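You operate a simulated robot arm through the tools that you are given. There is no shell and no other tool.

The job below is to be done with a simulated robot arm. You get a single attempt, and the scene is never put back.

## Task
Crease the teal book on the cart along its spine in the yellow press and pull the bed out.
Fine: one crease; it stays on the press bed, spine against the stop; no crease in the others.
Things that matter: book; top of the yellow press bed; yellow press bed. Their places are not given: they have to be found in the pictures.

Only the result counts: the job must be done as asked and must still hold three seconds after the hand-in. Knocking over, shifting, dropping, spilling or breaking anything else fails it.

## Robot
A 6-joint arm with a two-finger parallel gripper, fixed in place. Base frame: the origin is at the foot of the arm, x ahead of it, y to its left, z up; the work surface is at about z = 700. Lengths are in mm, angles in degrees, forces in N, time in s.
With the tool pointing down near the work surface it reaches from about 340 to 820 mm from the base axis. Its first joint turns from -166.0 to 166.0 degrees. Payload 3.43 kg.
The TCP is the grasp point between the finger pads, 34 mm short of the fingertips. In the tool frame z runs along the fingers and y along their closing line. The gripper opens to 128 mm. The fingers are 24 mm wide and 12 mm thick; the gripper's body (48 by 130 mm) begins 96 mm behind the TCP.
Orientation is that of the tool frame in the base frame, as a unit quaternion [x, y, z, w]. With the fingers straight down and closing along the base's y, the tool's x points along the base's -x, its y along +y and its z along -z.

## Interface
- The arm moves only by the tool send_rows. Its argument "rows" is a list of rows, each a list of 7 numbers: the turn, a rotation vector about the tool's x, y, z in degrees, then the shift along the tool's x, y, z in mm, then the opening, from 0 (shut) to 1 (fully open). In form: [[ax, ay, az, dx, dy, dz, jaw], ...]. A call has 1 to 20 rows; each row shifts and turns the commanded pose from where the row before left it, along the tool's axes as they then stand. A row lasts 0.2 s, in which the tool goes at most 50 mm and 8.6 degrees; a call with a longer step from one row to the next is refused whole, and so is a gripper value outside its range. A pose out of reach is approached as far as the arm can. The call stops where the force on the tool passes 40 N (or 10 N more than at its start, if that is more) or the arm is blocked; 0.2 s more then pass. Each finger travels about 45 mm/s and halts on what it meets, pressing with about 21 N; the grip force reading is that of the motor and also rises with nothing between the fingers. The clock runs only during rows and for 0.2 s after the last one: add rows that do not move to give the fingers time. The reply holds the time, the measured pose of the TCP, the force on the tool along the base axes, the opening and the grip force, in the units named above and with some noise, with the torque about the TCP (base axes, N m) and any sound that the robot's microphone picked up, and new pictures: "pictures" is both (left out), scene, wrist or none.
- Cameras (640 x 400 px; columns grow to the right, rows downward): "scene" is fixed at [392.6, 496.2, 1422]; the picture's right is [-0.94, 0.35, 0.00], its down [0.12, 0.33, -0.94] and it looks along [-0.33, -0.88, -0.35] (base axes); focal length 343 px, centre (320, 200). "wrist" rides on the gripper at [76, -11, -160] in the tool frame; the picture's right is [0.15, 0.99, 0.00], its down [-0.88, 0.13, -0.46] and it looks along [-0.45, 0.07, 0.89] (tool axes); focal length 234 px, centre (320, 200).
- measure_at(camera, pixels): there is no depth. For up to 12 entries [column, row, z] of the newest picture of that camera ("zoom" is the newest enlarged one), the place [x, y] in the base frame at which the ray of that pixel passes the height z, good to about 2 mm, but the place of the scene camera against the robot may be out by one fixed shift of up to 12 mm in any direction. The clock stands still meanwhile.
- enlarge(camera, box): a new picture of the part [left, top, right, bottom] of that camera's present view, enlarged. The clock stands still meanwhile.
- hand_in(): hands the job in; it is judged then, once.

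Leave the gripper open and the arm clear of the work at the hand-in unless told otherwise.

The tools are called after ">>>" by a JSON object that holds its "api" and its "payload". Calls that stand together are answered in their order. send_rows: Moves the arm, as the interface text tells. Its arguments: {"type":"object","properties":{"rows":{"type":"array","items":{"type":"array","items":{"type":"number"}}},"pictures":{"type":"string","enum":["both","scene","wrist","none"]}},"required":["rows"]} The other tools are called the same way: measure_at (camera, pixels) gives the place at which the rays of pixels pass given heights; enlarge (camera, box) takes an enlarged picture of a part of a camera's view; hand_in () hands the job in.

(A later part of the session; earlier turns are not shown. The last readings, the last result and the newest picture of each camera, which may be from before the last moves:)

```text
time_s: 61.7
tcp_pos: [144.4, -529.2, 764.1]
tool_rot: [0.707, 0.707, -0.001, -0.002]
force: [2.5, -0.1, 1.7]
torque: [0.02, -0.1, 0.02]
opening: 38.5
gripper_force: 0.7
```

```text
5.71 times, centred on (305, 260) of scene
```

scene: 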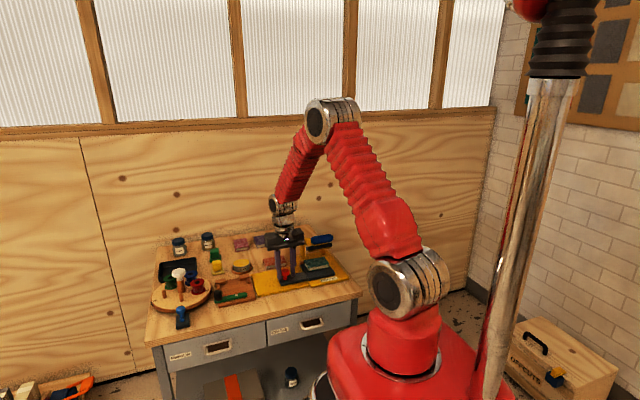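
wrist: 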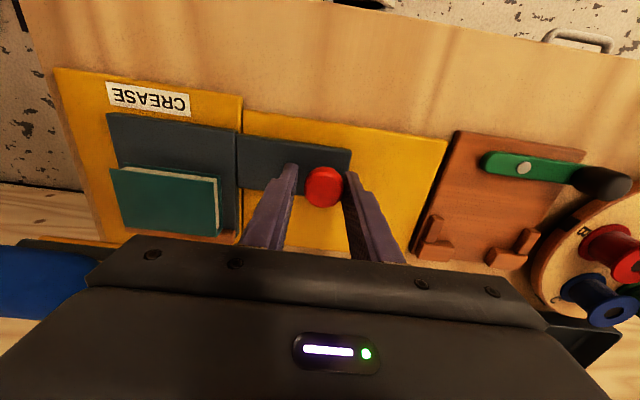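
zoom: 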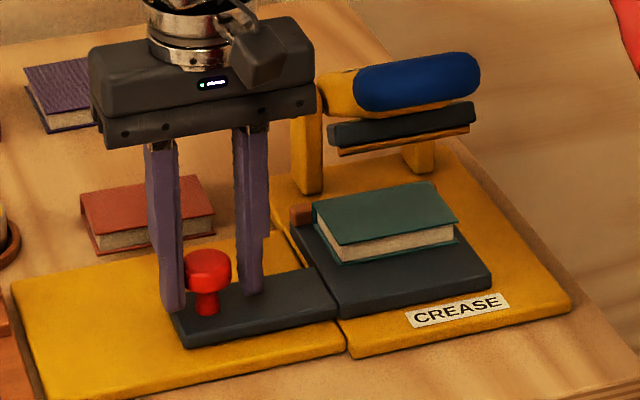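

Works with only 2.5 N. Continue to the inner stop.

>>> {"api": "send_rows", "payload": {"rows": [[0, 0, 0, 0, -3, 0, 0.29], [0, 0, 0, 0, -4, 0, 0.29], [0, 0, 0, 0, -4, 0, 0.29], [0, 0, 0, 0, -3, 0, 0.29], [0, 0, 0, 0, -2, 0, 0.29], [0, 0, 0, 0, 0, 0, 0.29]], "pictures": "none"}}

>>> {"api": "send_rows", "payload": {"rows": [[0, 0, 0, 0, -1.5, 0, 0.29], [0, 0, 0, 0, -1.5, 0, 0.29], [0, 0, 0, 0, 0, 0, 0.29]], "pictures": "none"}}

>>> {"api": "send_rows", "payload": {"rows": [[0, 0, 0, 0, -1, 0, 0.29], [0, 0, 0, 0, -1, 0, 0.29], [0, 0, 0, 0, 0, 0, 0.29]]}}

>>> {"api": "enlarge", "payload": {"camera": "scene", "box": [260, 225, 350, 295]}}

```text
time_s: 63.1
tcp_pos: [130.2, -529.6, 763.8]
tool_rot: [0.707, 0.707, 0.0, -0.001]
force: [2.8, 0.3, -1.4]
torque: [-0.02, -0.07, 0.03]
opening: 38.4
gripper_force: 1.3
```

```text
time_s: 63.9
tcp_pos: [126.1, -529.2, 764.5]
tool_rot: [0.707, 0.707, -0.001, -0.001]
force: [2.5, 0.5, -1.1]
torque: [-0.02, -0.02, -0.01]
opening: 38.7
gripper_force: 1.2
```

```text
time_s: 64.7
tcp_pos: [125.0, -529.5, 764.0]
tool_rot: [0.707, 0.707, -0.001, -0.002]
force: [2.4, -0.1, 1.0]
torque: [-0.02, -0.06, 0.0]
opening: 38.3
gripper_force: 1.1
```

scene: 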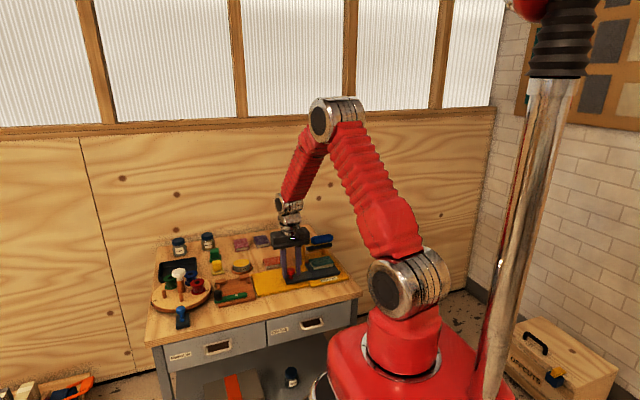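
wrist: 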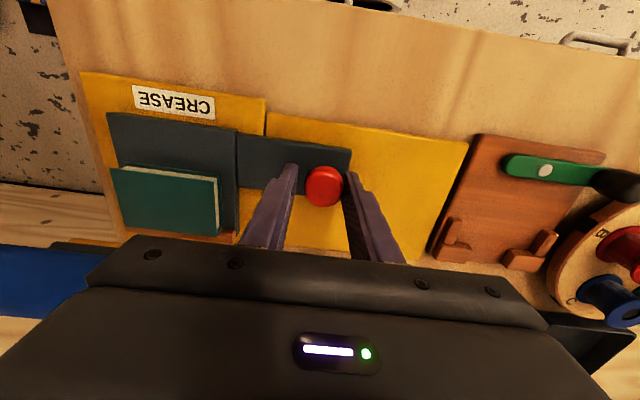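

```text
5.71 times, centred on (305, 260) of scene
```

zoom: 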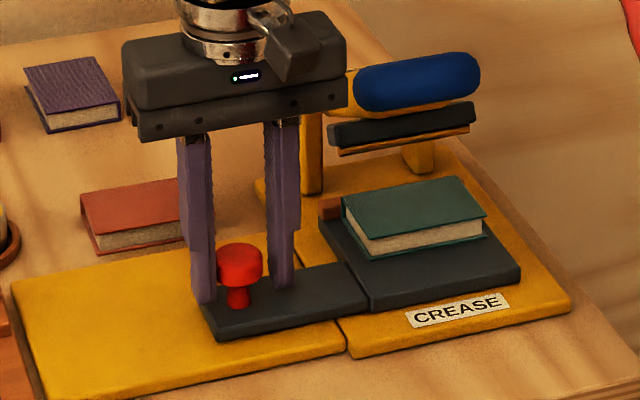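

The bed matches its initial position closely (corner at scene ≈(340,272)). Push a little more in small steps to feel the stop.

>>> {"api": "send_rows", "payload": {"rows": [[0, 0, 0, 0, -1, 0, 0.29], [0, 0, 0, 0, -1, 0, 0.29], [0, 0, 0, 0, 0, 0, 0.29]], "pictures": "none"}}

>>> {"api": "send_rows", "payload": {"rows": [[0, 0, 0, 0, -1, 0, 0.29], [0, 0, 0, 0, 0, 0, 0.29]], "pictures": "none"}}

```text
time_s: 65.5
tcp_pos: [121.8, -528.7, 763.2]
tool_rot: [0.707, 0.707, -0.002, -0.002]
force: [3.1, -1.2, -1.1]
torque: [-0.01, -0.02, -0.03]
opening: 38.9
gripper_force: 1.8
```

```text
time_s: 66.1
tcp_pos: [122.2, -528.7, 763.9]
tool_rot: [0.707, 0.707, 0.0, -0.002]
force: [7.8, -0.9, -3.0]
torque: [0.02, -0.08, -0.04]
opening: 40.8
gripper_force: 3.1
```

The bed is at its inner stop. Back off slightly, rise to z≈900 and go look at the lever.

>>> {"api": "send_rows", "payload": {"rows": [[0, 0, 0, 0, 3, 0, 0.32], [0, 0, 0, 0, 0, -15, 0.32], [0, 0, 0, 0, 0, -40, 0.32], [0, 0, 0, 0, 0, -45, 0.32], [0, 0, 0, 0, 0, -45, 0.32], [0, 0, 0, 0, -45, 0, 0], [0, 0, 0, 0, -45, 0, 0], [0, 0, 0, 0, -45, 0, 0], [0, 0, 0, 10, -15, 0, 0], [0, 0, 0, 0, 0, 0, 0]]}}

>>> {"api": "enlarge", "payload": {"camera": "wrist", "box": [220, 80, 460, 250]}}

>>> {"api": "enlarge", "payload": {"camera": "scene", "box": [270, 215, 360, 295]}}

```text
time_s: 68.3
tcp_pos: [-24.0, -520.1, 909.6]
tool_rot: [0.707, 0.707, -0.002, -0.001]
force: [-0.1, 0.6, 0.7]
torque: [-0.04, 0.0, -0.01]
opening: 0.0
gripper_force: 20.8
```

scene: 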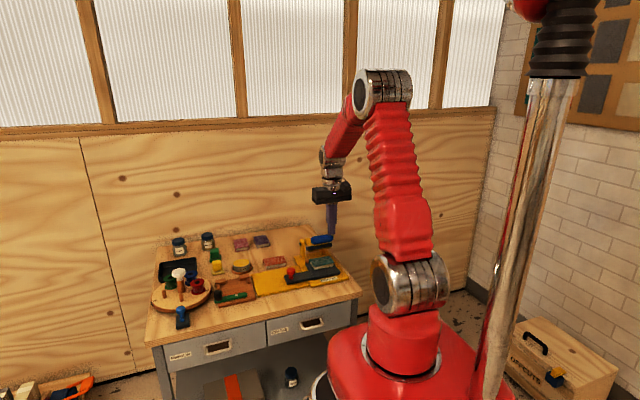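
wrist: 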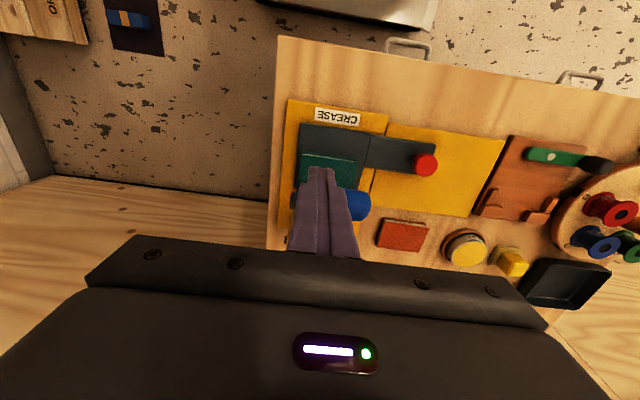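

```text
2.35 times, centred on (340, 165) of wrist
```

zoom: 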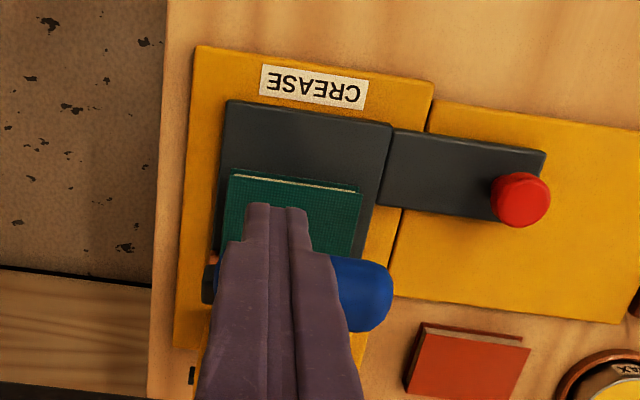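

```text
5.00 times, centred on (315, 255) of scene
```

zoom: 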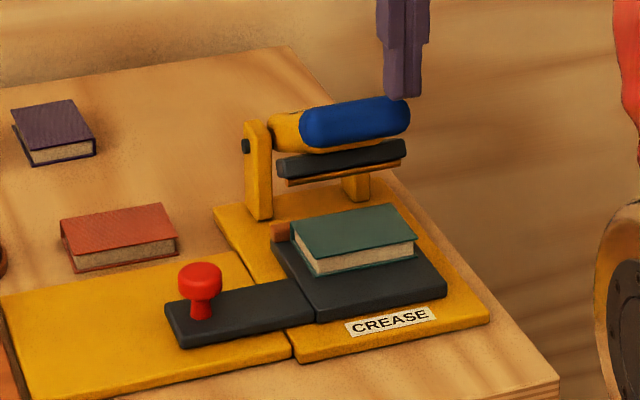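

The fingers hide the handle. I'll move aside in +x and up to see the lever handle fully and measure it.

>>> {"api": "send_rows", "payload": {"rows": [[0, 0, 0, 0, 45, -20, 0], [0, 0, 0, 0, 45, -20, 0], [0, 0, 0, 0, 10, -10, 0], [0, 0, 0, 0, 0, 0, 0]], "pictures": "wrist"}}

>>> {"api": "enlarge", "payload": {"camera": "wrist", "box": [170, 80, 370, 240]}}

```text
time_s: 69.3
tcp_pos: [74.3, -521.4, 958.6]
tool_rot: [0.707, 0.707, -0.002, -0.001]
force: [1.0, -0.3, 0.4]
torque: [0.03, 0.01, 0.0]
opening: 0.0
gripper_force: 21.3
```

wrist: 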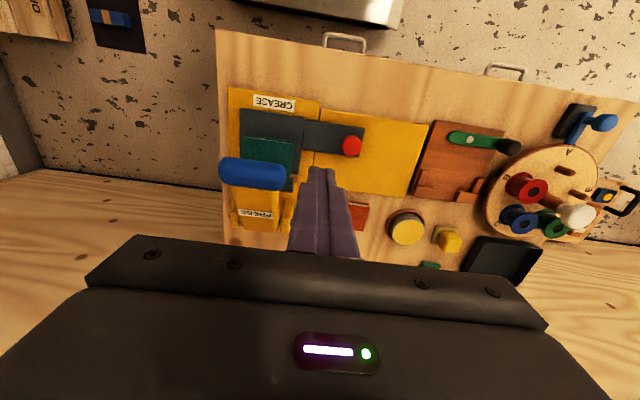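

```text
2.50 times, centred on (270, 160) of wrist
```

zoom: 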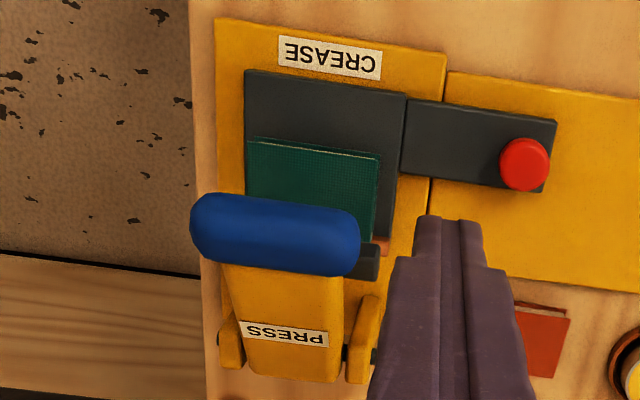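

>>> {"api": "measure_at", "payload": {"camera": "zoom", "pixels": [[275, 235, 790], [275, 235, 810], [275, 235, 830], [190, 228, 810], [360, 245, 810], [378, 262, 770], [245, 72, 725], [405, 95, 725]]}}

>>> {"api": "measure_at", "payload": {"camera": "scene", "pixels": [[322, 239.4, 790], [322, 239.4, 810], [322, 239.4, 830], [340, 272.5, 725], [291, 270, 750]]}}

```text
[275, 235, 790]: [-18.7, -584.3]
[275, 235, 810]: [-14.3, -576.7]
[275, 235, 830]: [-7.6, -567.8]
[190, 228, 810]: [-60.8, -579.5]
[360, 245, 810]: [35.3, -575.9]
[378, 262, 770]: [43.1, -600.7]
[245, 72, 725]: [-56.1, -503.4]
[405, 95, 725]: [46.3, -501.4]
```

```text
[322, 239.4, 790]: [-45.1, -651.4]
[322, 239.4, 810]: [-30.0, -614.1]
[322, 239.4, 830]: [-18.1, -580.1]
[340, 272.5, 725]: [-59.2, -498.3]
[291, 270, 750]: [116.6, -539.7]
```

Handle height is uncertain; I'll take a second wrist view from 70 mm further +y to triangulate.

>>> {"api": "send_rows", "payload": {"rows": [[0, 0, 0, 40, 0, 0, 0], [0, 0, 0, 40, 0, 0, 0], [0, 0, 0, 0, 0, 0, 0]], "pictures": "wrist"}}

>>> {"api": "enlarge", "payload": {"camera": "wrist", "box": [170, 120, 370, 260]}}

```text
time_s: 70.1
tcp_pos: [73.8, -439.8, 959.8]
tool_rot: [0.707, 0.707, -0.001, -0.001]
force: [-0.2, 0.4, 0.4]
torque: [0.02, 0.0, -0.05]
opening: 0.2
gripper_force: 20.7
```

wrist: 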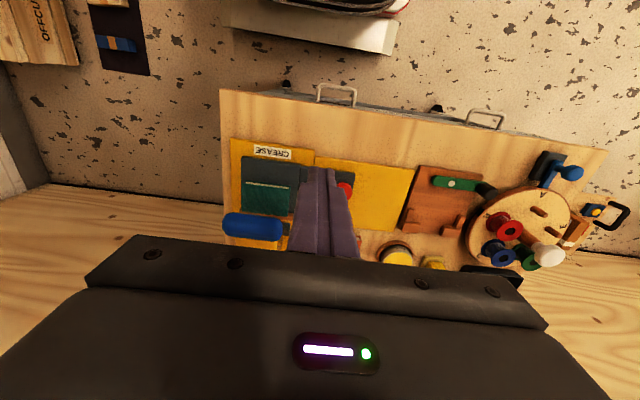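

```text
2.86 times, centred on (270, 190) of wrist
```

zoom: 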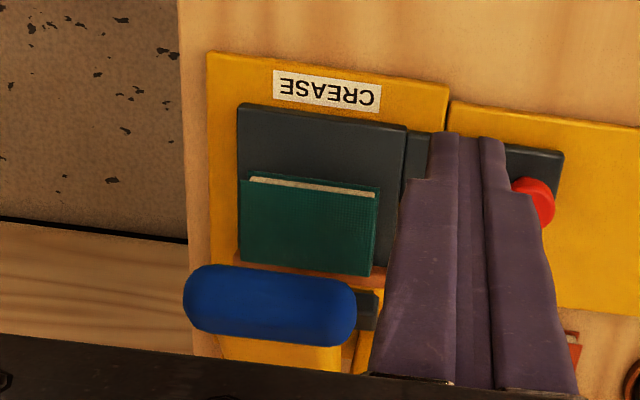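

>>> {"api": "measure_at", "payload": {"camera": "zoom", "pixels": [[270, 306, 790], [270, 306, 810], [270, 306, 830], [184, 300, 810], [356, 313, 810], [376, 310, 770], [238, 105, 725], [405, 125, 725], [234, 262, 730], [240, 262, 745]]}}

```text
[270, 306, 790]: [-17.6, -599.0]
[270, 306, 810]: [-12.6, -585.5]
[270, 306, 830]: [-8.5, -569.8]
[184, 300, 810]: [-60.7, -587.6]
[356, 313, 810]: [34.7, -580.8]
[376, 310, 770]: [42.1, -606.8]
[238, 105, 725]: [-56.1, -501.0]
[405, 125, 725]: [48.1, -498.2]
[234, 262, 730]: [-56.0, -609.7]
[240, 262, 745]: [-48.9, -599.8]
```

Triangulated handle axis: about (-7,-565,836), top ≈850. I'll move above it and descend to TCP z≈895 (tips ≈861).

>>> {"api": "send_rows", "payload": {"rows": [[0, 0, 0, -31, -20.5, 0, 0], [0, 0, 0, -31, -20.5, 0, 0], [0, 0, 0, -31, -20.5, 0, 0], [0, 0, 0, -31, -20, 0, 0], [0, 0, 0, 0, 0, 25, 0], [0, 0, 0, 0, 0, 25, 0], [0, 0, 0, 0, 0, 13, 0], [0, 0, 0, 0, 0, 0, 0]]}}

>>> {"api": "enlarge", "payload": {"camera": "scene", "box": [270, 205, 360, 285]}}

```text
time_s: 71.9
tcp_pos: [-7.8, -565.0, 897.8]
tool_rot: [0.707, 0.707, -0.001, -0.001]
force: [0.1, -0.4, -0.3]
torque: [-0.03, -0.01, -0.04]
opening: 0.2
gripper_force: 20.9
```

scene: 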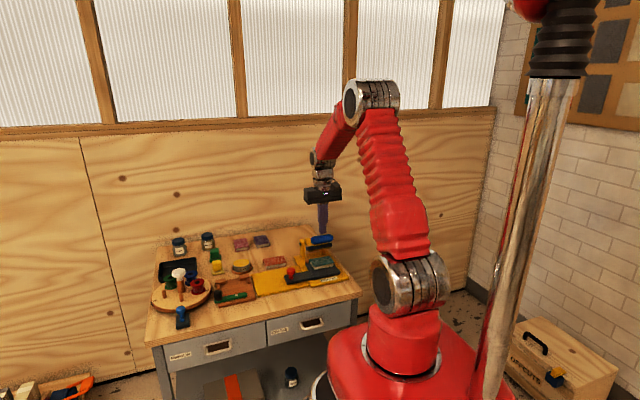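
wrist: 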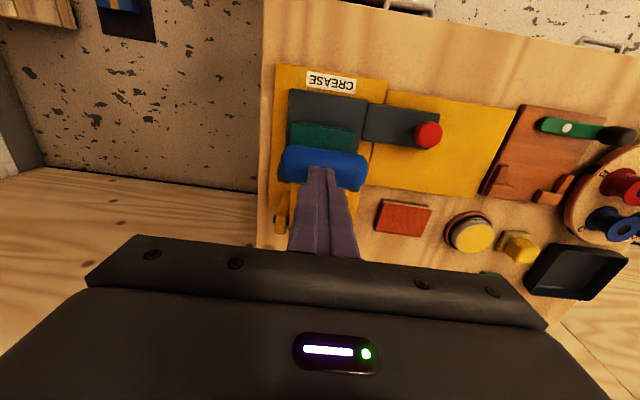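

```text
5.00 times, centred on (315, 245) of scene
```

zoom: 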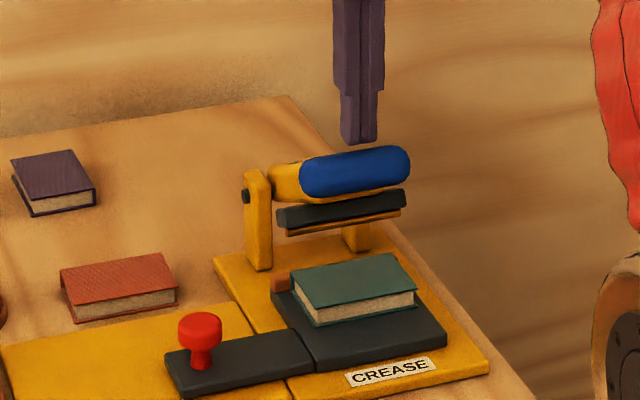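

Fingertips are directly above the blue handle. Descend in 4 mm steps to find contact.

>>> {"api": "send_rows", "payload": {"rows": [[0, 0, 0, 0, 0, 4, 0], [0, 0, 0, 0, 0, 4, 0], [0, 0, 0, 0, 0, 4, 0], [0, 0, 0, 0, 0, 4, 0]], "pictures": "scene"}}

>>> {"api": "enlarge", "payload": {"camera": "scene", "box": [270, 205, 360, 285]}}

```text
time_s: 72.9
tcp_pos: [-8.0, -562.7, 880.3]
tool_rot: [0.707, 0.707, -0.001, -0.002]
force: [-0.3, -0.1, 1.8]
torque: [-0.02, 0.01, 0.01]
opening: 0.1
gripper_force: 21.3
```

scene: 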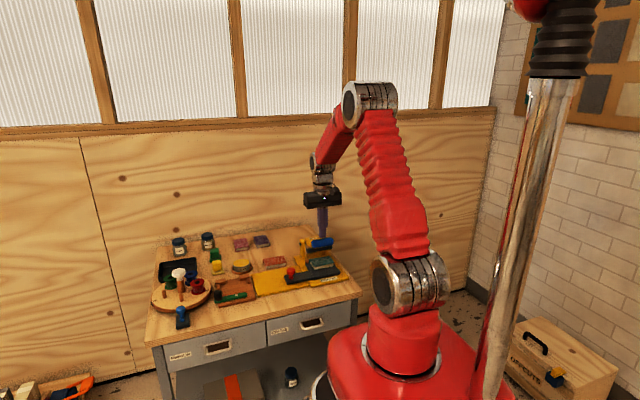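

```text
5.00 times, centred on (315, 245) of scene
```

zoom: 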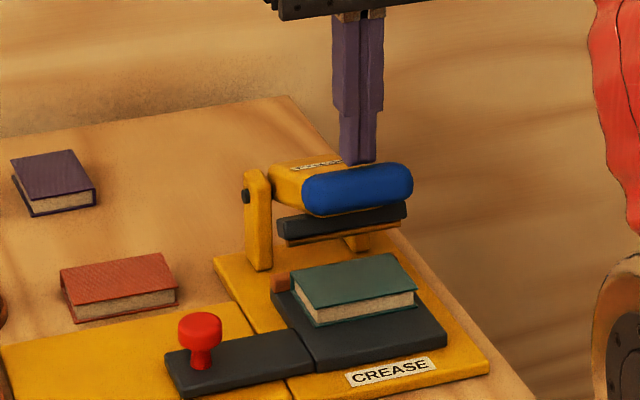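

The lever is yielding easily (1.8 N). Keep pressing down steadily.

>>> {"api": "send_rows", "payload": {"rows": [[0, 0, 0, 0, 0, 4, 0], [0, 0, 0, 0, 0, 4, 0], [0, 0, 0, 0, 0, 4, 0], [0, 0, 0, 0, 0, 4, 0], [0, 0, 0, 0, 0, 4, 0]], "pictures": "scene"}}

>>> {"api": "enlarge", "payload": {"camera": "scene", "box": [270, 205, 360, 285]}}

```text
time_s: 74.1
tcp_pos: [-7.3, -563.7, 861.0]
tool_rot: [0.707, 0.707, -0.001, -0.001]
force: [0.3, 0.4, 1.1]
torque: [0.02, -0.04, 0.01]
opening: 0.0
gripper_force: 21.0
```

scene: 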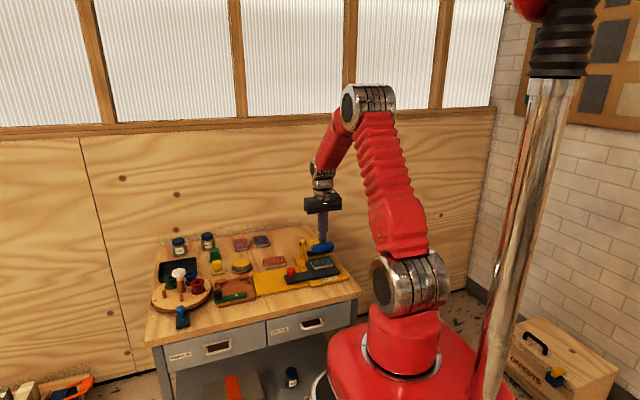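

```text
5.00 times, centred on (315, 245) of scene
```

zoom: 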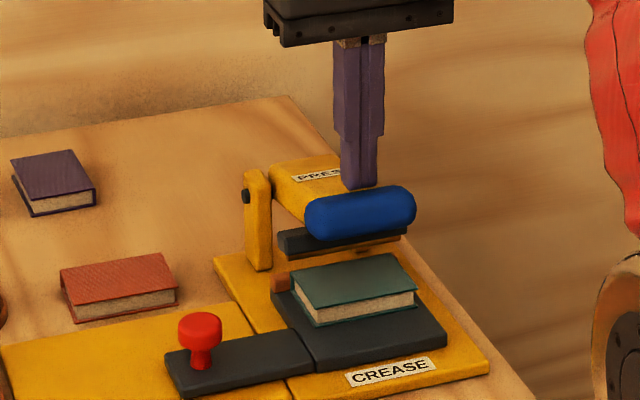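

>>> {"api": "send_rows", "payload": {"rows": [[0, 0, 0, 0, 0, 4, 0], [0, 0, 0, 0, 0, 4, 0], [0, 0, 0, 0, 0, 4, 0], [0, 0, 0, 0, 0, 3, 0]], "pictures": "both"}}

>>> {"api": "enlarge", "payload": {"camera": "scene", "box": [270, 205, 360, 285]}}

```text
time_s: 75.1
tcp_pos: [-6.1, -563.6, 844.9]
tool_rot: [0.707, 0.707, -0.001, -0.001]
force: [-1.4, 0.1, 2.2]
torque: [0.03, 0.08, 0.01]
opening: 0.0
gripper_force: 21.4
```

scene: 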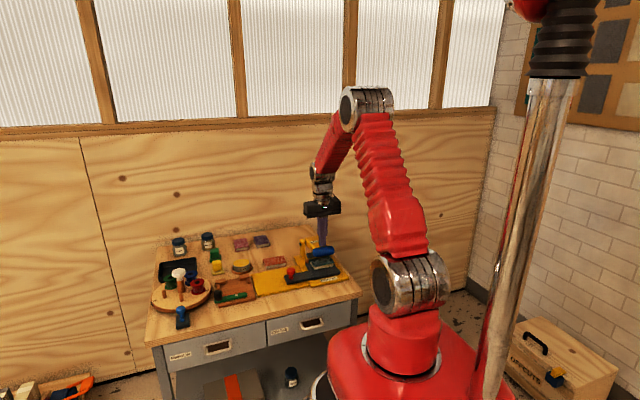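
wrist: 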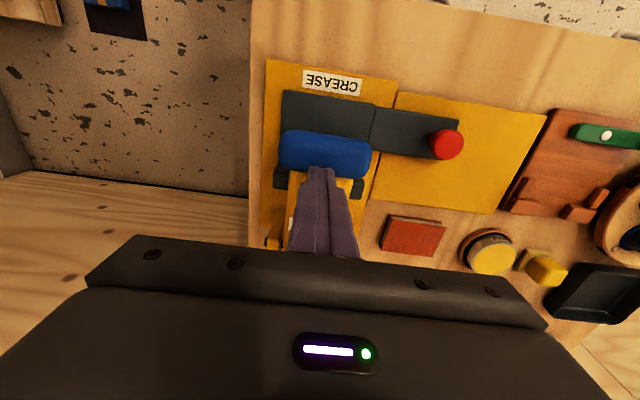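

```text
5.00 times, centred on (315, 245) of scene
```

zoom: 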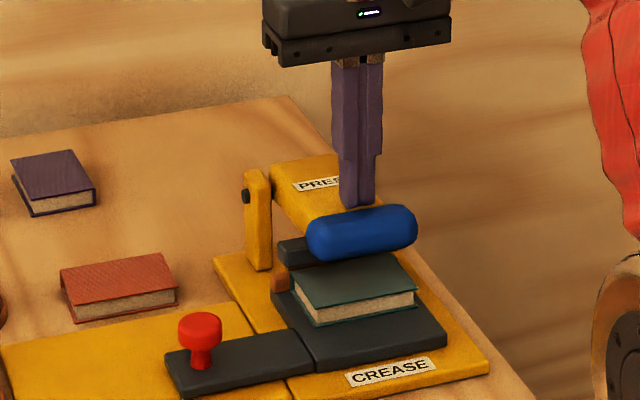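

The handle swings outward (+y) as it lowers; I'll measure it to follow.

>>> {"api": "measure_at", "payload": {"camera": "wrist", "pixels": [[325, 152, 795], [325, 131, 795], [325, 172, 795], [322, 168, 811]]}}

```text
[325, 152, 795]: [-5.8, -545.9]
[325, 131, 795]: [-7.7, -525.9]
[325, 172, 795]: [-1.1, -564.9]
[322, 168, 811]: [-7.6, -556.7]
```

Fingers contact slightly behind the handle's top (handle y≈-546). I'll continue down while shifting +y a total of 10 mm.

>>> {"api": "send_rows", "payload": {"rows": [[0, 0, 0, 4, 0, 1, 0], [0, 0, 0, 4, 0, 2, 0], [0, 0, 0, 3, 0, 3, 0], [0, 0, 0, 1, 0, 3, 0]], "pictures": "both"}}

>>> {"api": "enlarge", "payload": {"camera": "scene", "box": [270, 205, 360, 285]}}

```text
time_s: 76.1
tcp_pos: [-6.8, -551.2, 834.8]
tool_rot: [0.707, 0.707, 0.0, -0.002]
force: [-0.3, -0.3, 1.9]
torque: [0.02, 0.06, -0.01]
opening: 0.2
gripper_force: 20.8
```

scene: 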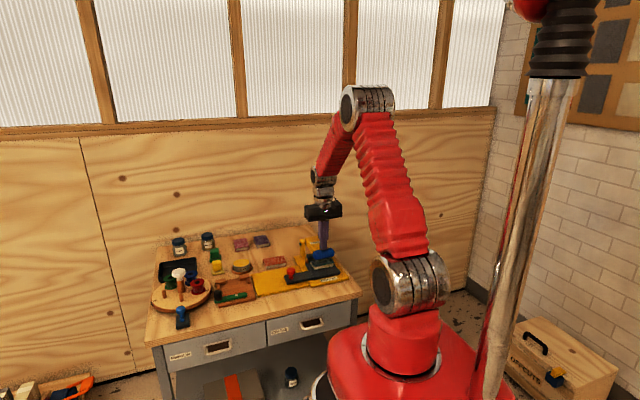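
wrist: 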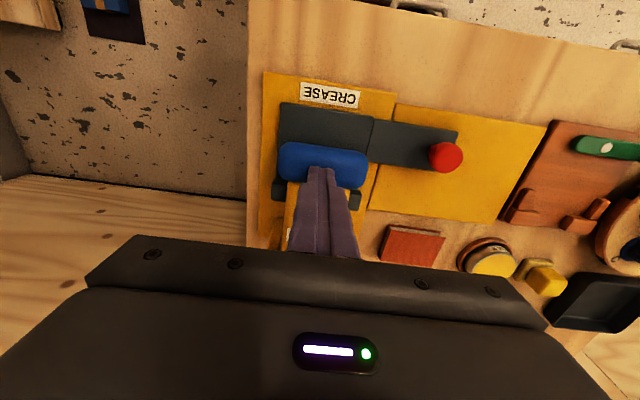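

```text
5.00 times, centred on (315, 245) of scene
```

zoom: 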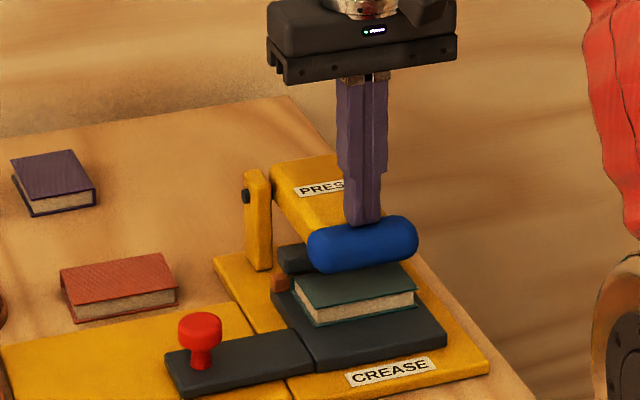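

The bar is nearly on the book's spine area. Continue down in 2 mm steps.

>>> {"api": "send_rows", "payload": {"rows": [[0, 0, 0, 1, 0, 2, 0], [0, 0, 0, 1, 0, 2, 0], [0, 0, 0, 0.5, 0, 2, 0], [0, 0, 0, 0, 0, 2, 0]], "pictures": "none"}}

>>> {"api": "enlarge", "payload": {"camera": "scene", "box": [270, 205, 360, 285]}}

```text
time_s: 77.0
tcp_pos: [-6.2, -551.3, 833.6]
tool_rot: [0.707, 0.707, -0.002, 0.001]
force: [0.1, 7.3, 11.1]
torque: [0.11, -0.06, 0.04]
opening: 0.0
gripper_force: 21.4
stopped in row 4: the force on the tool passed its limit at 46 N (the readings are from after the stop); the commanded pose is now the measured one
```

```text
5.00 times, centred on (315, 245) of scene
```

zoom: 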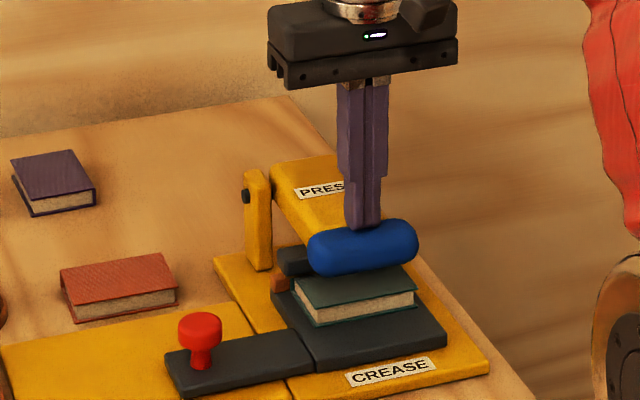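

The lever bottomed out with a 46 N peak. I'll look closely before doing anything else.

>>> {"api": "enlarge", "payload": {"camera": "scene", "box": [300, 240, 345, 280]}}

>>> {"api": "enlarge", "payload": {"camera": "wrist", "box": [250, 80, 410, 210]}}

```text
10.00 times, centred on (322, 260) of scene
```

zoom: 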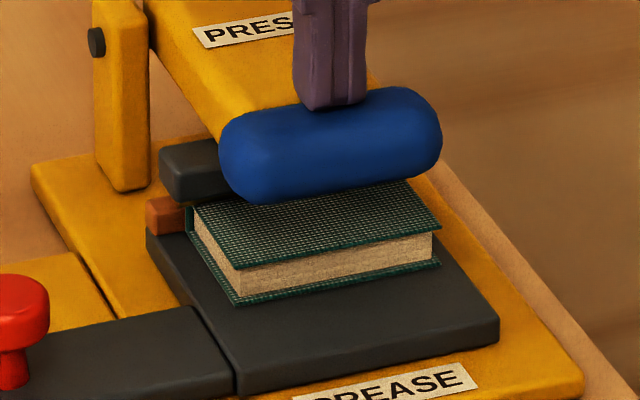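

```text
3.08 times, centred on (330, 145) of wrist
```

zoom: 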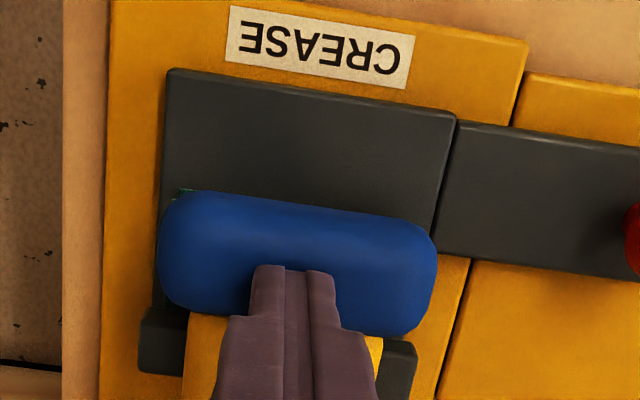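

The bar is down on the spine edge of the book. Without lifting, I'll hold a firm steady press for about a second.

>>> {"api": "send_rows", "payload": {"rows": [[0, 0, 0, 0, 0, 1, 0], [0, 0, 0, 0, 0, 1, 0], [0, 0, 0, 0, 0, 0, 0], [0, 0, 0, 0, 0, 0, 0], [0, 0, 0, 0, 0, 0, 0], [0, 0, 0, 0, 0, 0, 0]], "pictures": "none"}}

```text
time_s: 77.6
tcp_pos: [-6.4, -550.7, 834.8]
tool_rot: [0.707, 0.707, -0.003, 0.001]
force: [0.8, 7.0, 10.7]
torque: [0.1, -0.02, 0.04]
opening: 0.2
gripper_force: 20.6
stopped in row 3: the force on the tool passed its limit at 42 N (the readings are from after the stop); the commanded pose is now the measured one
```

>>> {"api": "send_rows", "payload": {"rows": [[0, 0, 0, 0, 0, 1, 0], [0, 0, 0, 0, 0, 0, 0], [0, 0, 0, 0, 0, 0, 0], [0, 0, 0, 0, 0, 0, 0], [0, 0, 0, 0, 0, 0, 0], [0, 0, 0, 0, 0, 0, 0]], "pictures": "scene"}}

```text
time_s: 79.0
tcp_pos: [-5.9, -551.4, 833.5]
tool_rot: [0.707, 0.707, -0.003, 0.001]
force: [-2.0, 21.3, 29.4]
torque: [0.38, 0.08, -0.02]
opening: 0.3
gripper_force: 20.9
```

scene: 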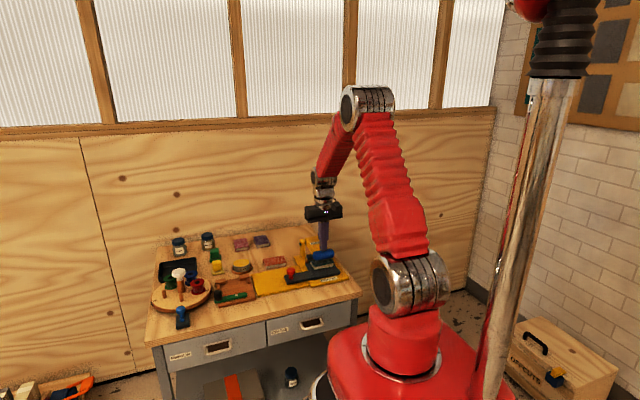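

Held at 29 N for 1 s. Now raise slowly and see whether the lever returns by itself.

>>> {"api": "send_rows", "payload": {"rows": [[0, 0, 0, 0, 0, -3, 0], [0, 0, 0, 0, 0, -6, 0], [0, 0, 0, 0, 0, -8, 0], [0, 0, 0, 0, 0, -8, 0], [0, 0, 0, 0, 0, -8, 0], [0, 0, 0, 0, 0, 0, 0]]}}

>>> {"api": "enlarge", "payload": {"camera": "scene", "box": [270, 205, 360, 285]}}

```text
time_s: 80.4
tcp_pos: [-7.1, -550.9, 865.8]
tool_rot: [0.707, 0.708, -0.004, 0.0]
force: [0.7, 0.2, 0.5]
torque: [0.0, -0.02, -0.01]
opening: 0.1
gripper_force: 21.8
```

scene: 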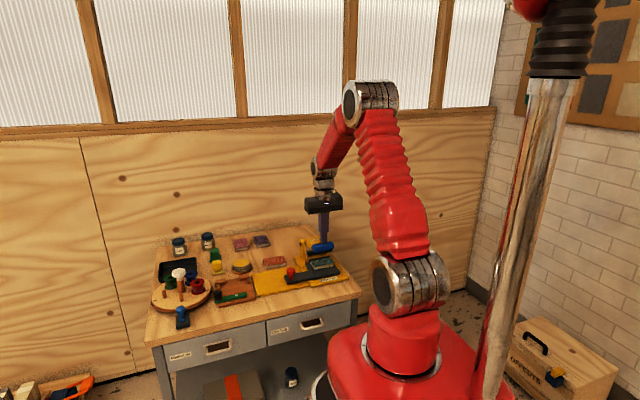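
wrist: 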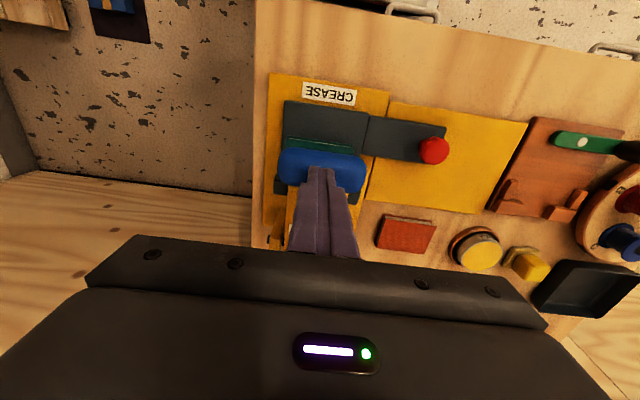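

```text
5.00 times, centred on (315, 245) of scene
```

zoom: 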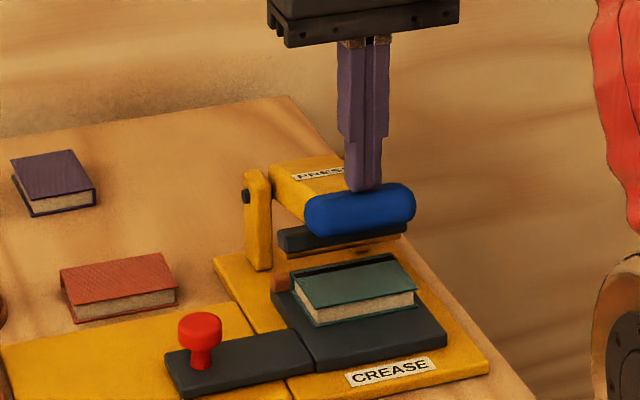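

The lever springs back with the fingers and a dark crease line now appears along the spine. Zoom in to confirm, then rise fully clear.

>>> {"api": "enlarge", "payload": {"camera": "scene", "box": [300, 245, 345, 280]}}

>>> {"api": "send_rows", "payload": {"rows": [[0, 0, 0, 0, 0, -10, 0], [0, 0, 0, 0, 0, -20, 0], [0, 0, 0, 0, 0, -30, 0], [0, 0, 0, 30, 0, -10, 0], [0, 0, 0, 0, 0, 0, 0]]}}

```text
11.43 times, centred on (322, 262) of scene
```

zoom: 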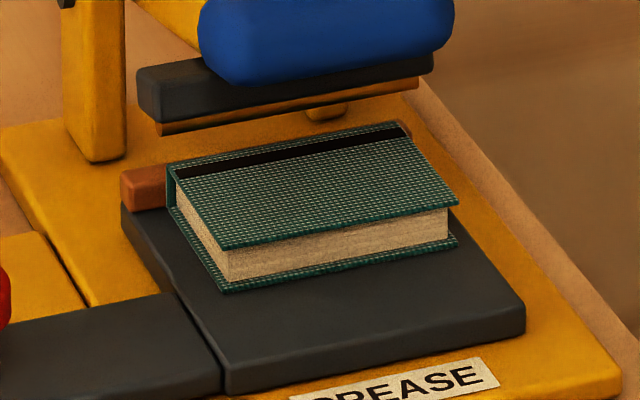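

```text
time_s: 81.6
tcp_pos: [-6.3, -519.2, 937.6]
tool_rot: [0.707, 0.707, -0.003, 0.001]
force: [0.4, -0.2, 0.1]
torque: [-0.01, -0.03, 0.01]
opening: 0.0
gripper_force: 21.2
```

scene: 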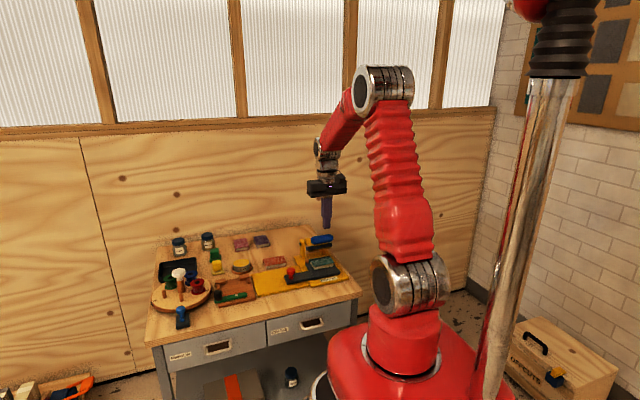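
wrist: 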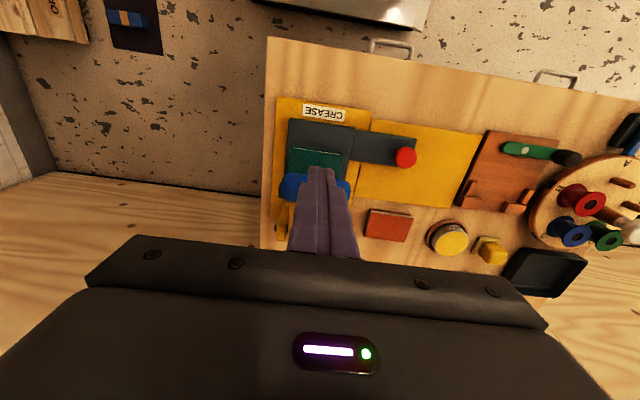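

Crease confirmed. Lever is back up. Now over to the knob at (126,-530), open half, descend.

>>> {"api": "send_rows", "payload": {"rows": [[0, 0, 0, -3, 45, 0, 0.4], [0, 0, 0, -4, 45, 0, 0.5], [0, 0, 0, -3, 43, 0, 0.5], [0, 0, 0, 0, 0, 40, 0.5], [0, 0, 0, 0, 0, 40, 0.5], [0, 0, 0, 0, 0, 0, 0.5]]}}

>>> {"api": "measure_at", "payload": {"camera": "wrist", "pixels": [[320, 150, 748]]}}

```text
time_s: 83.0
tcp_pos: [130.1, -531.3, 857.9]
tool_rot: [0.707, 0.708, -0.002, 0.0]
force: [0.4, 0.6, 0.1]
torque: [-0.01, -0.05, 0.0]
opening: 64.1
gripper_force: 0.0
```

scene: 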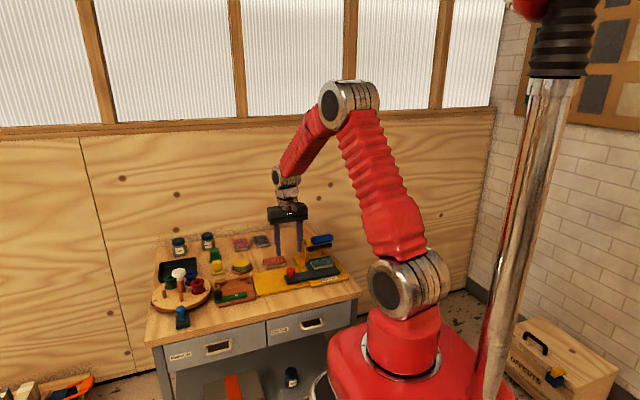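
wrist: 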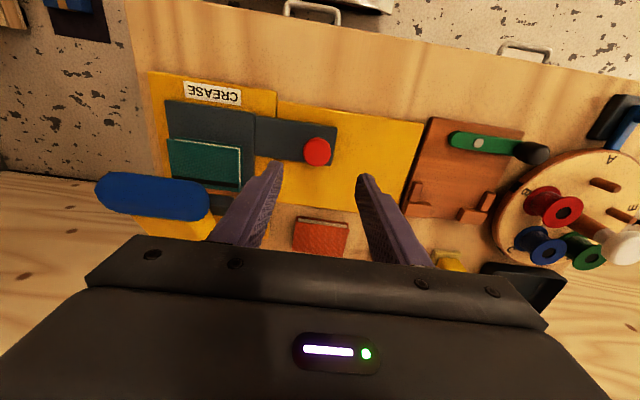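

```text
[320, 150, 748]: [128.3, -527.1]
```

Knob at about (125.5,-528). Adjust -4 mm in x and descend to z≈764.

>>> {"api": "send_rows", "payload": {"rows": [[0, 0, 0, 1, -4, 25, 0.5], [0, 0, 0, 0, 0, 25, 0.5], [0, 0, 0, 0, 0, 25, 0.5], [0, 0, 0, 0, 0, 18, 0.5], [0, 0, 0, 0, 0, 0, 0.5], [0, 0, 0, 0, 0, 0, 0.29], [0, 0, 0, 0, 0, 0, 0.29], [0, 0, 0, 0, 0, 0, 0.29]]}}

```text
time_s: 84.8
tcp_pos: [123.8, -530.2, 761.0]
tool_rot: [0.707, 0.707, -0.003, 0.001]
force: [-0.3, -0.6, 0.6]
torque: [0.02, 0.0, -0.02]
opening: 37.2
gripper_force: 0.0
```

scene: 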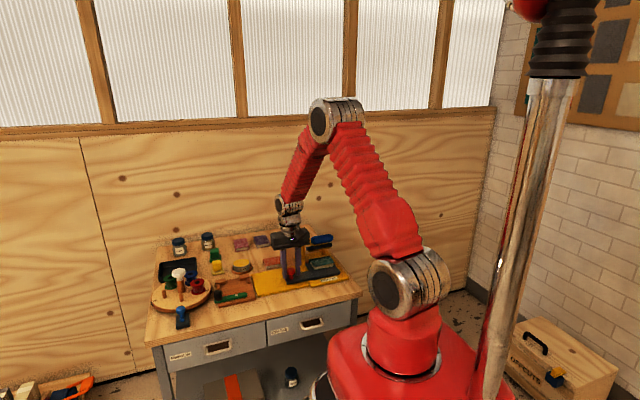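
wrist: 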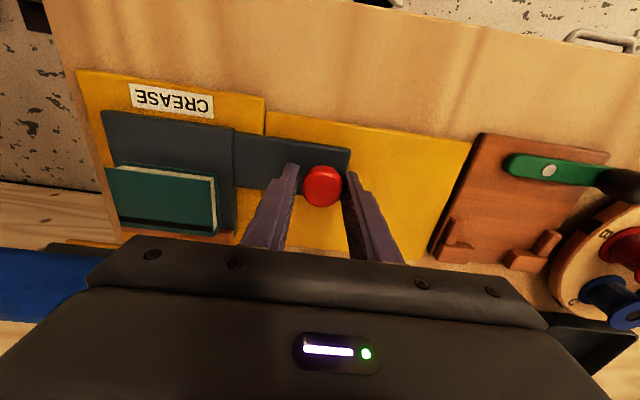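

Knob caged. Pull the bed out slowly toward +x, first ~55 mm.

>>> {"api": "send_rows", "payload": {"rows": [[0, 0, 0, 0, 2, -2, 0.29], [0, 0, 0, 0, 2, 0, 0.29], [0, 0, 0, 0, 3, 0, 0.29], [0, 0, 0, 0, 4, 0, 0.29], [0, 0, 0, 0, 4, 0, 0.29], [0, 0, 0, 0, 5, 0, 0.29], [0, 0, 0, 0, 5, 0, 0.29], [0, 0, 0, 0, 5, 0, 0.29], [0, 0, 0, 0, 5, 0, 0.29], [0, 0, 0, 0, 5, 0, 0.29], [0, 0, 0, 0, 5, 0, 0.29], [0, 0, 0, 0, 4, 0, 0.29], [0, 0, 0, 0, 3, 0, 0.29], [0, 0, 0, 0, 2, 0, 0.29]]}}

>>> {"api": "enlarge", "payload": {"camera": "scene", "box": [260, 225, 350, 295]}}

```text
time_s: 87.8
tcp_pos: [175.8, -530.1, 765.0]
tool_rot: [0.707, 0.707, -0.003, 0.0]
force: [-2.3, 0.8, -0.1]
torque: [0.01, 0.04, -0.05]
opening: 38.6
gripper_force: 1.8
```

scene: 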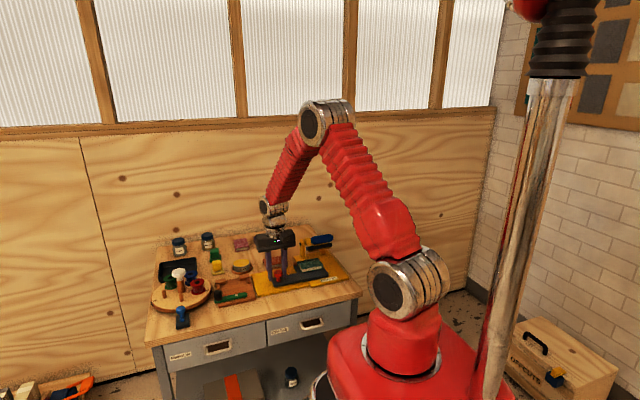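
wrist: 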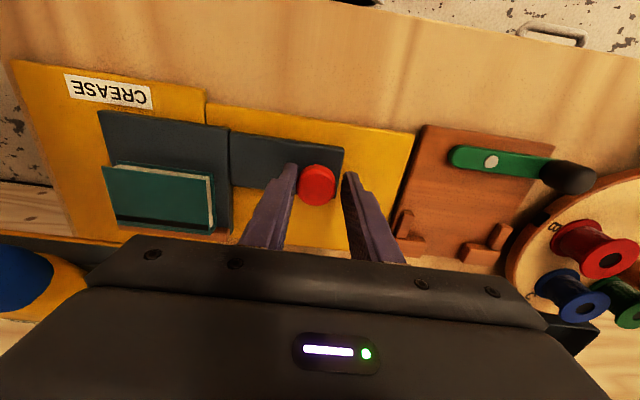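

```text
5.71 times, centred on (305, 260) of scene
```

zoom: 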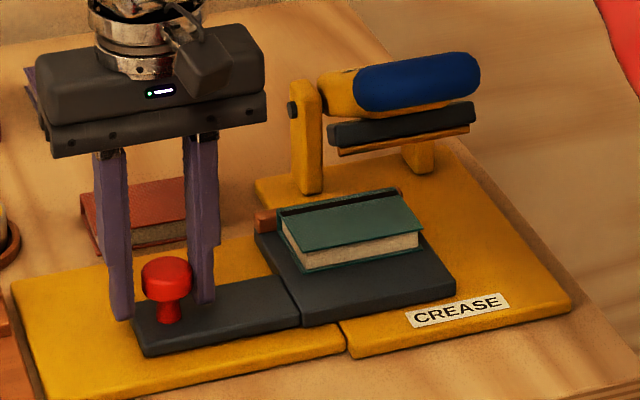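

Moving well with the book riding along. Continue 62 mm.

>>> {"api": "send_rows", "payload": {"rows": [[0, 0, 0, 0, 2, 0, 0.29], [0, 0, 0, 0, 4, 0, 0.29], [0, 0, 0, 0, 5, 0, 0.29], [0, 0, 0, 0, 5, 0, 0.29], [0, 0, 0, 0, 5, 0, 0.29], [0, 0, 0, 0, 5, 0, 0.29], [0, 0, 0, 0, 5, 0, 0.29], [0, 0, 0, 0, 5, 0, 0.29], [0, 0, 0, 0, 5, 0, 0.29], [0, 0, 0, 0, 5, 0, 0.29], [0, 0, 0, 0, 5, 0, 0.29], [0, 0, 0, 0, 4, 0, 0.29], [0, 0, 0, 0, 3, 0, 0.29], [0, 0, 0, 0, 2, 0, 0.29], [0, 0, 0, 0, 2, 0, 0.29], [0, 0, 0, 0, 0, 0, 0.29]]}}

>>> {"api": "enlarge", "payload": {"camera": "scene", "box": [230, 225, 350, 295]}}

```text
time_s: 91.2
tcp_pos: [237.5, -530.4, 764.0]
tool_rot: [0.707, 0.707, -0.004, 0.0]
force: [-3.1, 0.8, -0.2]
torque: [0.0, 0.05, 0.01]
opening: 38.4
gripper_force: 1.2
```

scene: 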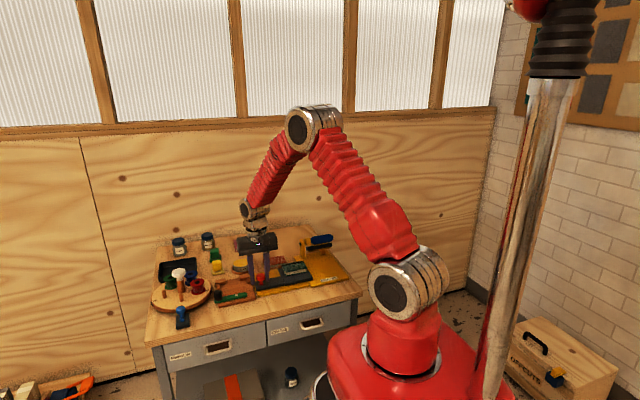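
wrist: 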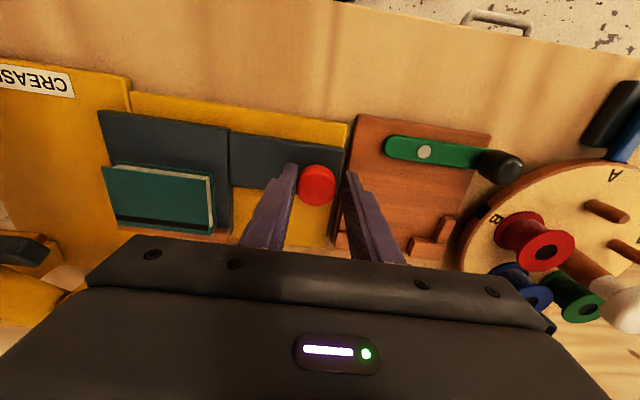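

```text
5.33 times, centred on (290, 260) of scene
```

zoom: 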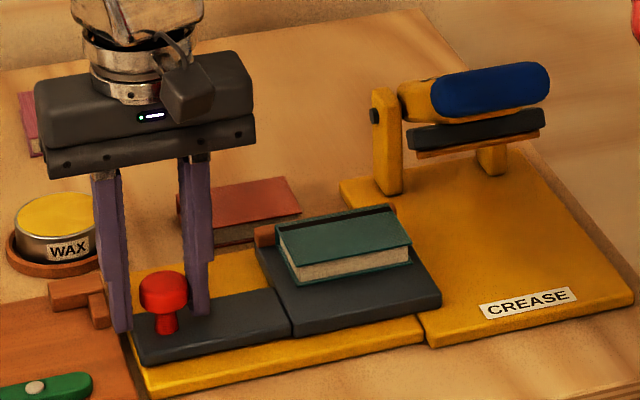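

Knob is now at ≈233; the end stop was at ≈241. Continue in 1.5 mm steps until resistance.

>>> {"api": "send_rows", "payload": {"rows": [[0, 0, 0, 0, 1.5, 0, 0.29], [0, 0, 0, 0, 1.5, 0, 0.29], [0, 0, 0, 0, 1.5, 0, 0.29], [0, 0, 0, 0, 0, 0, 0.29]], "pictures": "none"}}

>>> {"api": "send_rows", "payload": {"rows": [[0, 0, 0, 0, 1, 0, 0.29], [0, 0, 0, 0, 1, 0, 0.29], [0, 0, 0, 0, 0, 0, 0.29]], "pictures": "none"}}

```text
time_s: 92.2
tcp_pos: [242.4, -528.7, 763.9]
tool_rot: [0.708, 0.707, -0.003, 0.001]
force: [-2.0, -0.8, 0.3]
torque: [-0.03, 0.05, -0.01]
opening: 38.5
gripper_force: 1.6
```

```text
time_s: 93.0
tcp_pos: [244.4, -530.4, 763.6]
tool_rot: [0.707, 0.707, -0.003, 0.001]
force: [-1.7, -0.5, 0.6]
torque: [-0.06, 0.05, 0.01]
opening: 38.3
gripper_force: 1.1
```

>>> {"api": "send_rows", "payload": {"rows": [[0, 0, 0, 0, 1, 0, 0.29], [0, 0, 0, 0, 0, 0, 0.29]], "pictures": "none"}}

>>> {"api": "send_rows", "payload": {"rows": [[0, 0, 0, 0, 1, 0, 0.29], [0, 0, 0, 0, 0, 0, 0.29]], "pictures": "none"}}

>>> {"api": "enlarge", "payload": {"camera": "scene", "box": [230, 225, 350, 295]}}

```text
time_s: 93.6
tcp_pos: [245.0, -530.0, 764.0]
tool_rot: [0.707, 0.707, -0.003, 0.0]
force: [-5.6, -1.1, 1.7]
torque: [-0.02, 0.12, 0.01]
opening: 40.8
gripper_force: 3.0
```

```text
time_s: 94.2
tcp_pos: [247.5, -529.6, 763.4]
tool_rot: [0.707, 0.707, -0.002, 0.0]
force: [-8.8, -0.9, -2.0]
torque: [0.02, 0.1, 0.01]
opening: 42.0
gripper_force: 4.5
```

```text
5.33 times, centred on (290, 260) of scene
```

zoom: 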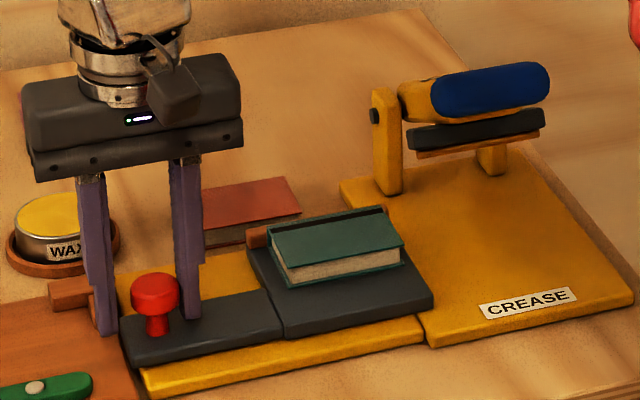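

The end stop is reached (8.8 N, finger yielding). Back off, open slightly, rise clear, then inspect the book.

>>> {"api": "send_rows", "payload": {"rows": [[0, 0, 0, 0, -4, 0, 0.36], [0, 0, 0, 0, 0, 0, 0.4], [0, 0, 0, 0, 0, -10, 0.4], [0, 0, 0, 0, 0, -30, 0.4], [0, 0, 0, 0, 0, -45, 0.4], [0, 0, 0, 0, 0, -45, 0.6], [0, 0, 0, 40, 0, -20, 1], [0, 0, 0, 40, 0, -10, 1], [0, 0, 0, 0, 0, 0, 1]]}}

>>> {"api": "enlarge", "payload": {"camera": "wrist", "box": [120, 100, 380, 260]}}

>>> {"api": "enlarge", "payload": {"camera": "scene", "box": [230, 225, 350, 295]}}

```text
time_s: 96.2
tcp_pos: [243.2, -449.2, 925.0]
tool_rot: [0.707, 0.707, -0.003, 0.0]
force: [-0.1, -0.3, -0.6]
torque: [-0.02, -0.01, -0.01]
opening: 128.0
gripper_force: 0.1
```

scene: 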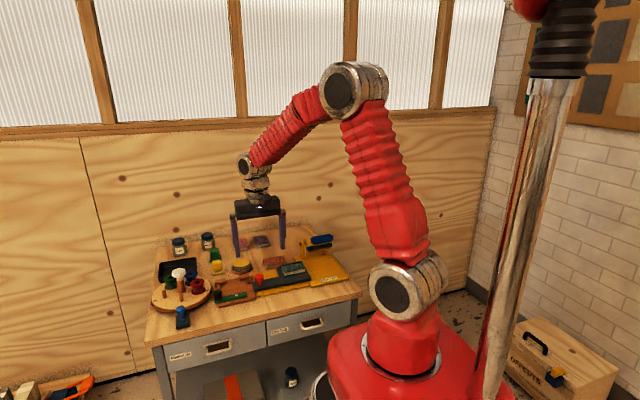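
wrist: 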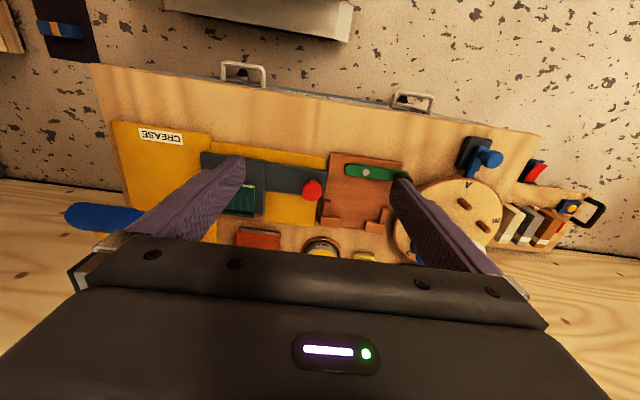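

```text
2.46 times, centred on (250, 180) of wrist
```

zoom: 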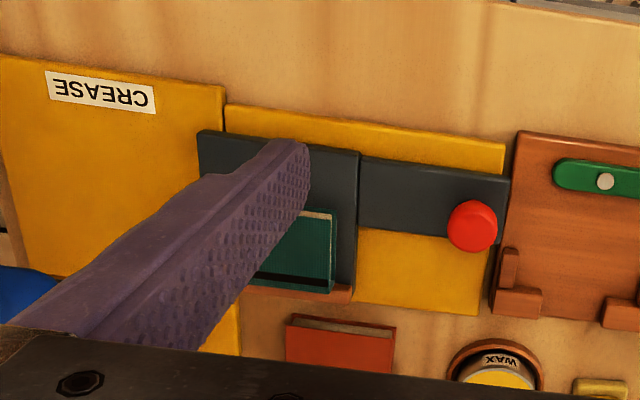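

```text
5.33 times, centred on (290, 260) of scene
```

zoom: 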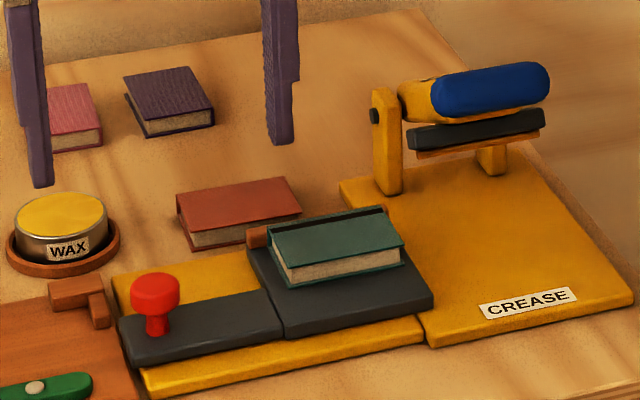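

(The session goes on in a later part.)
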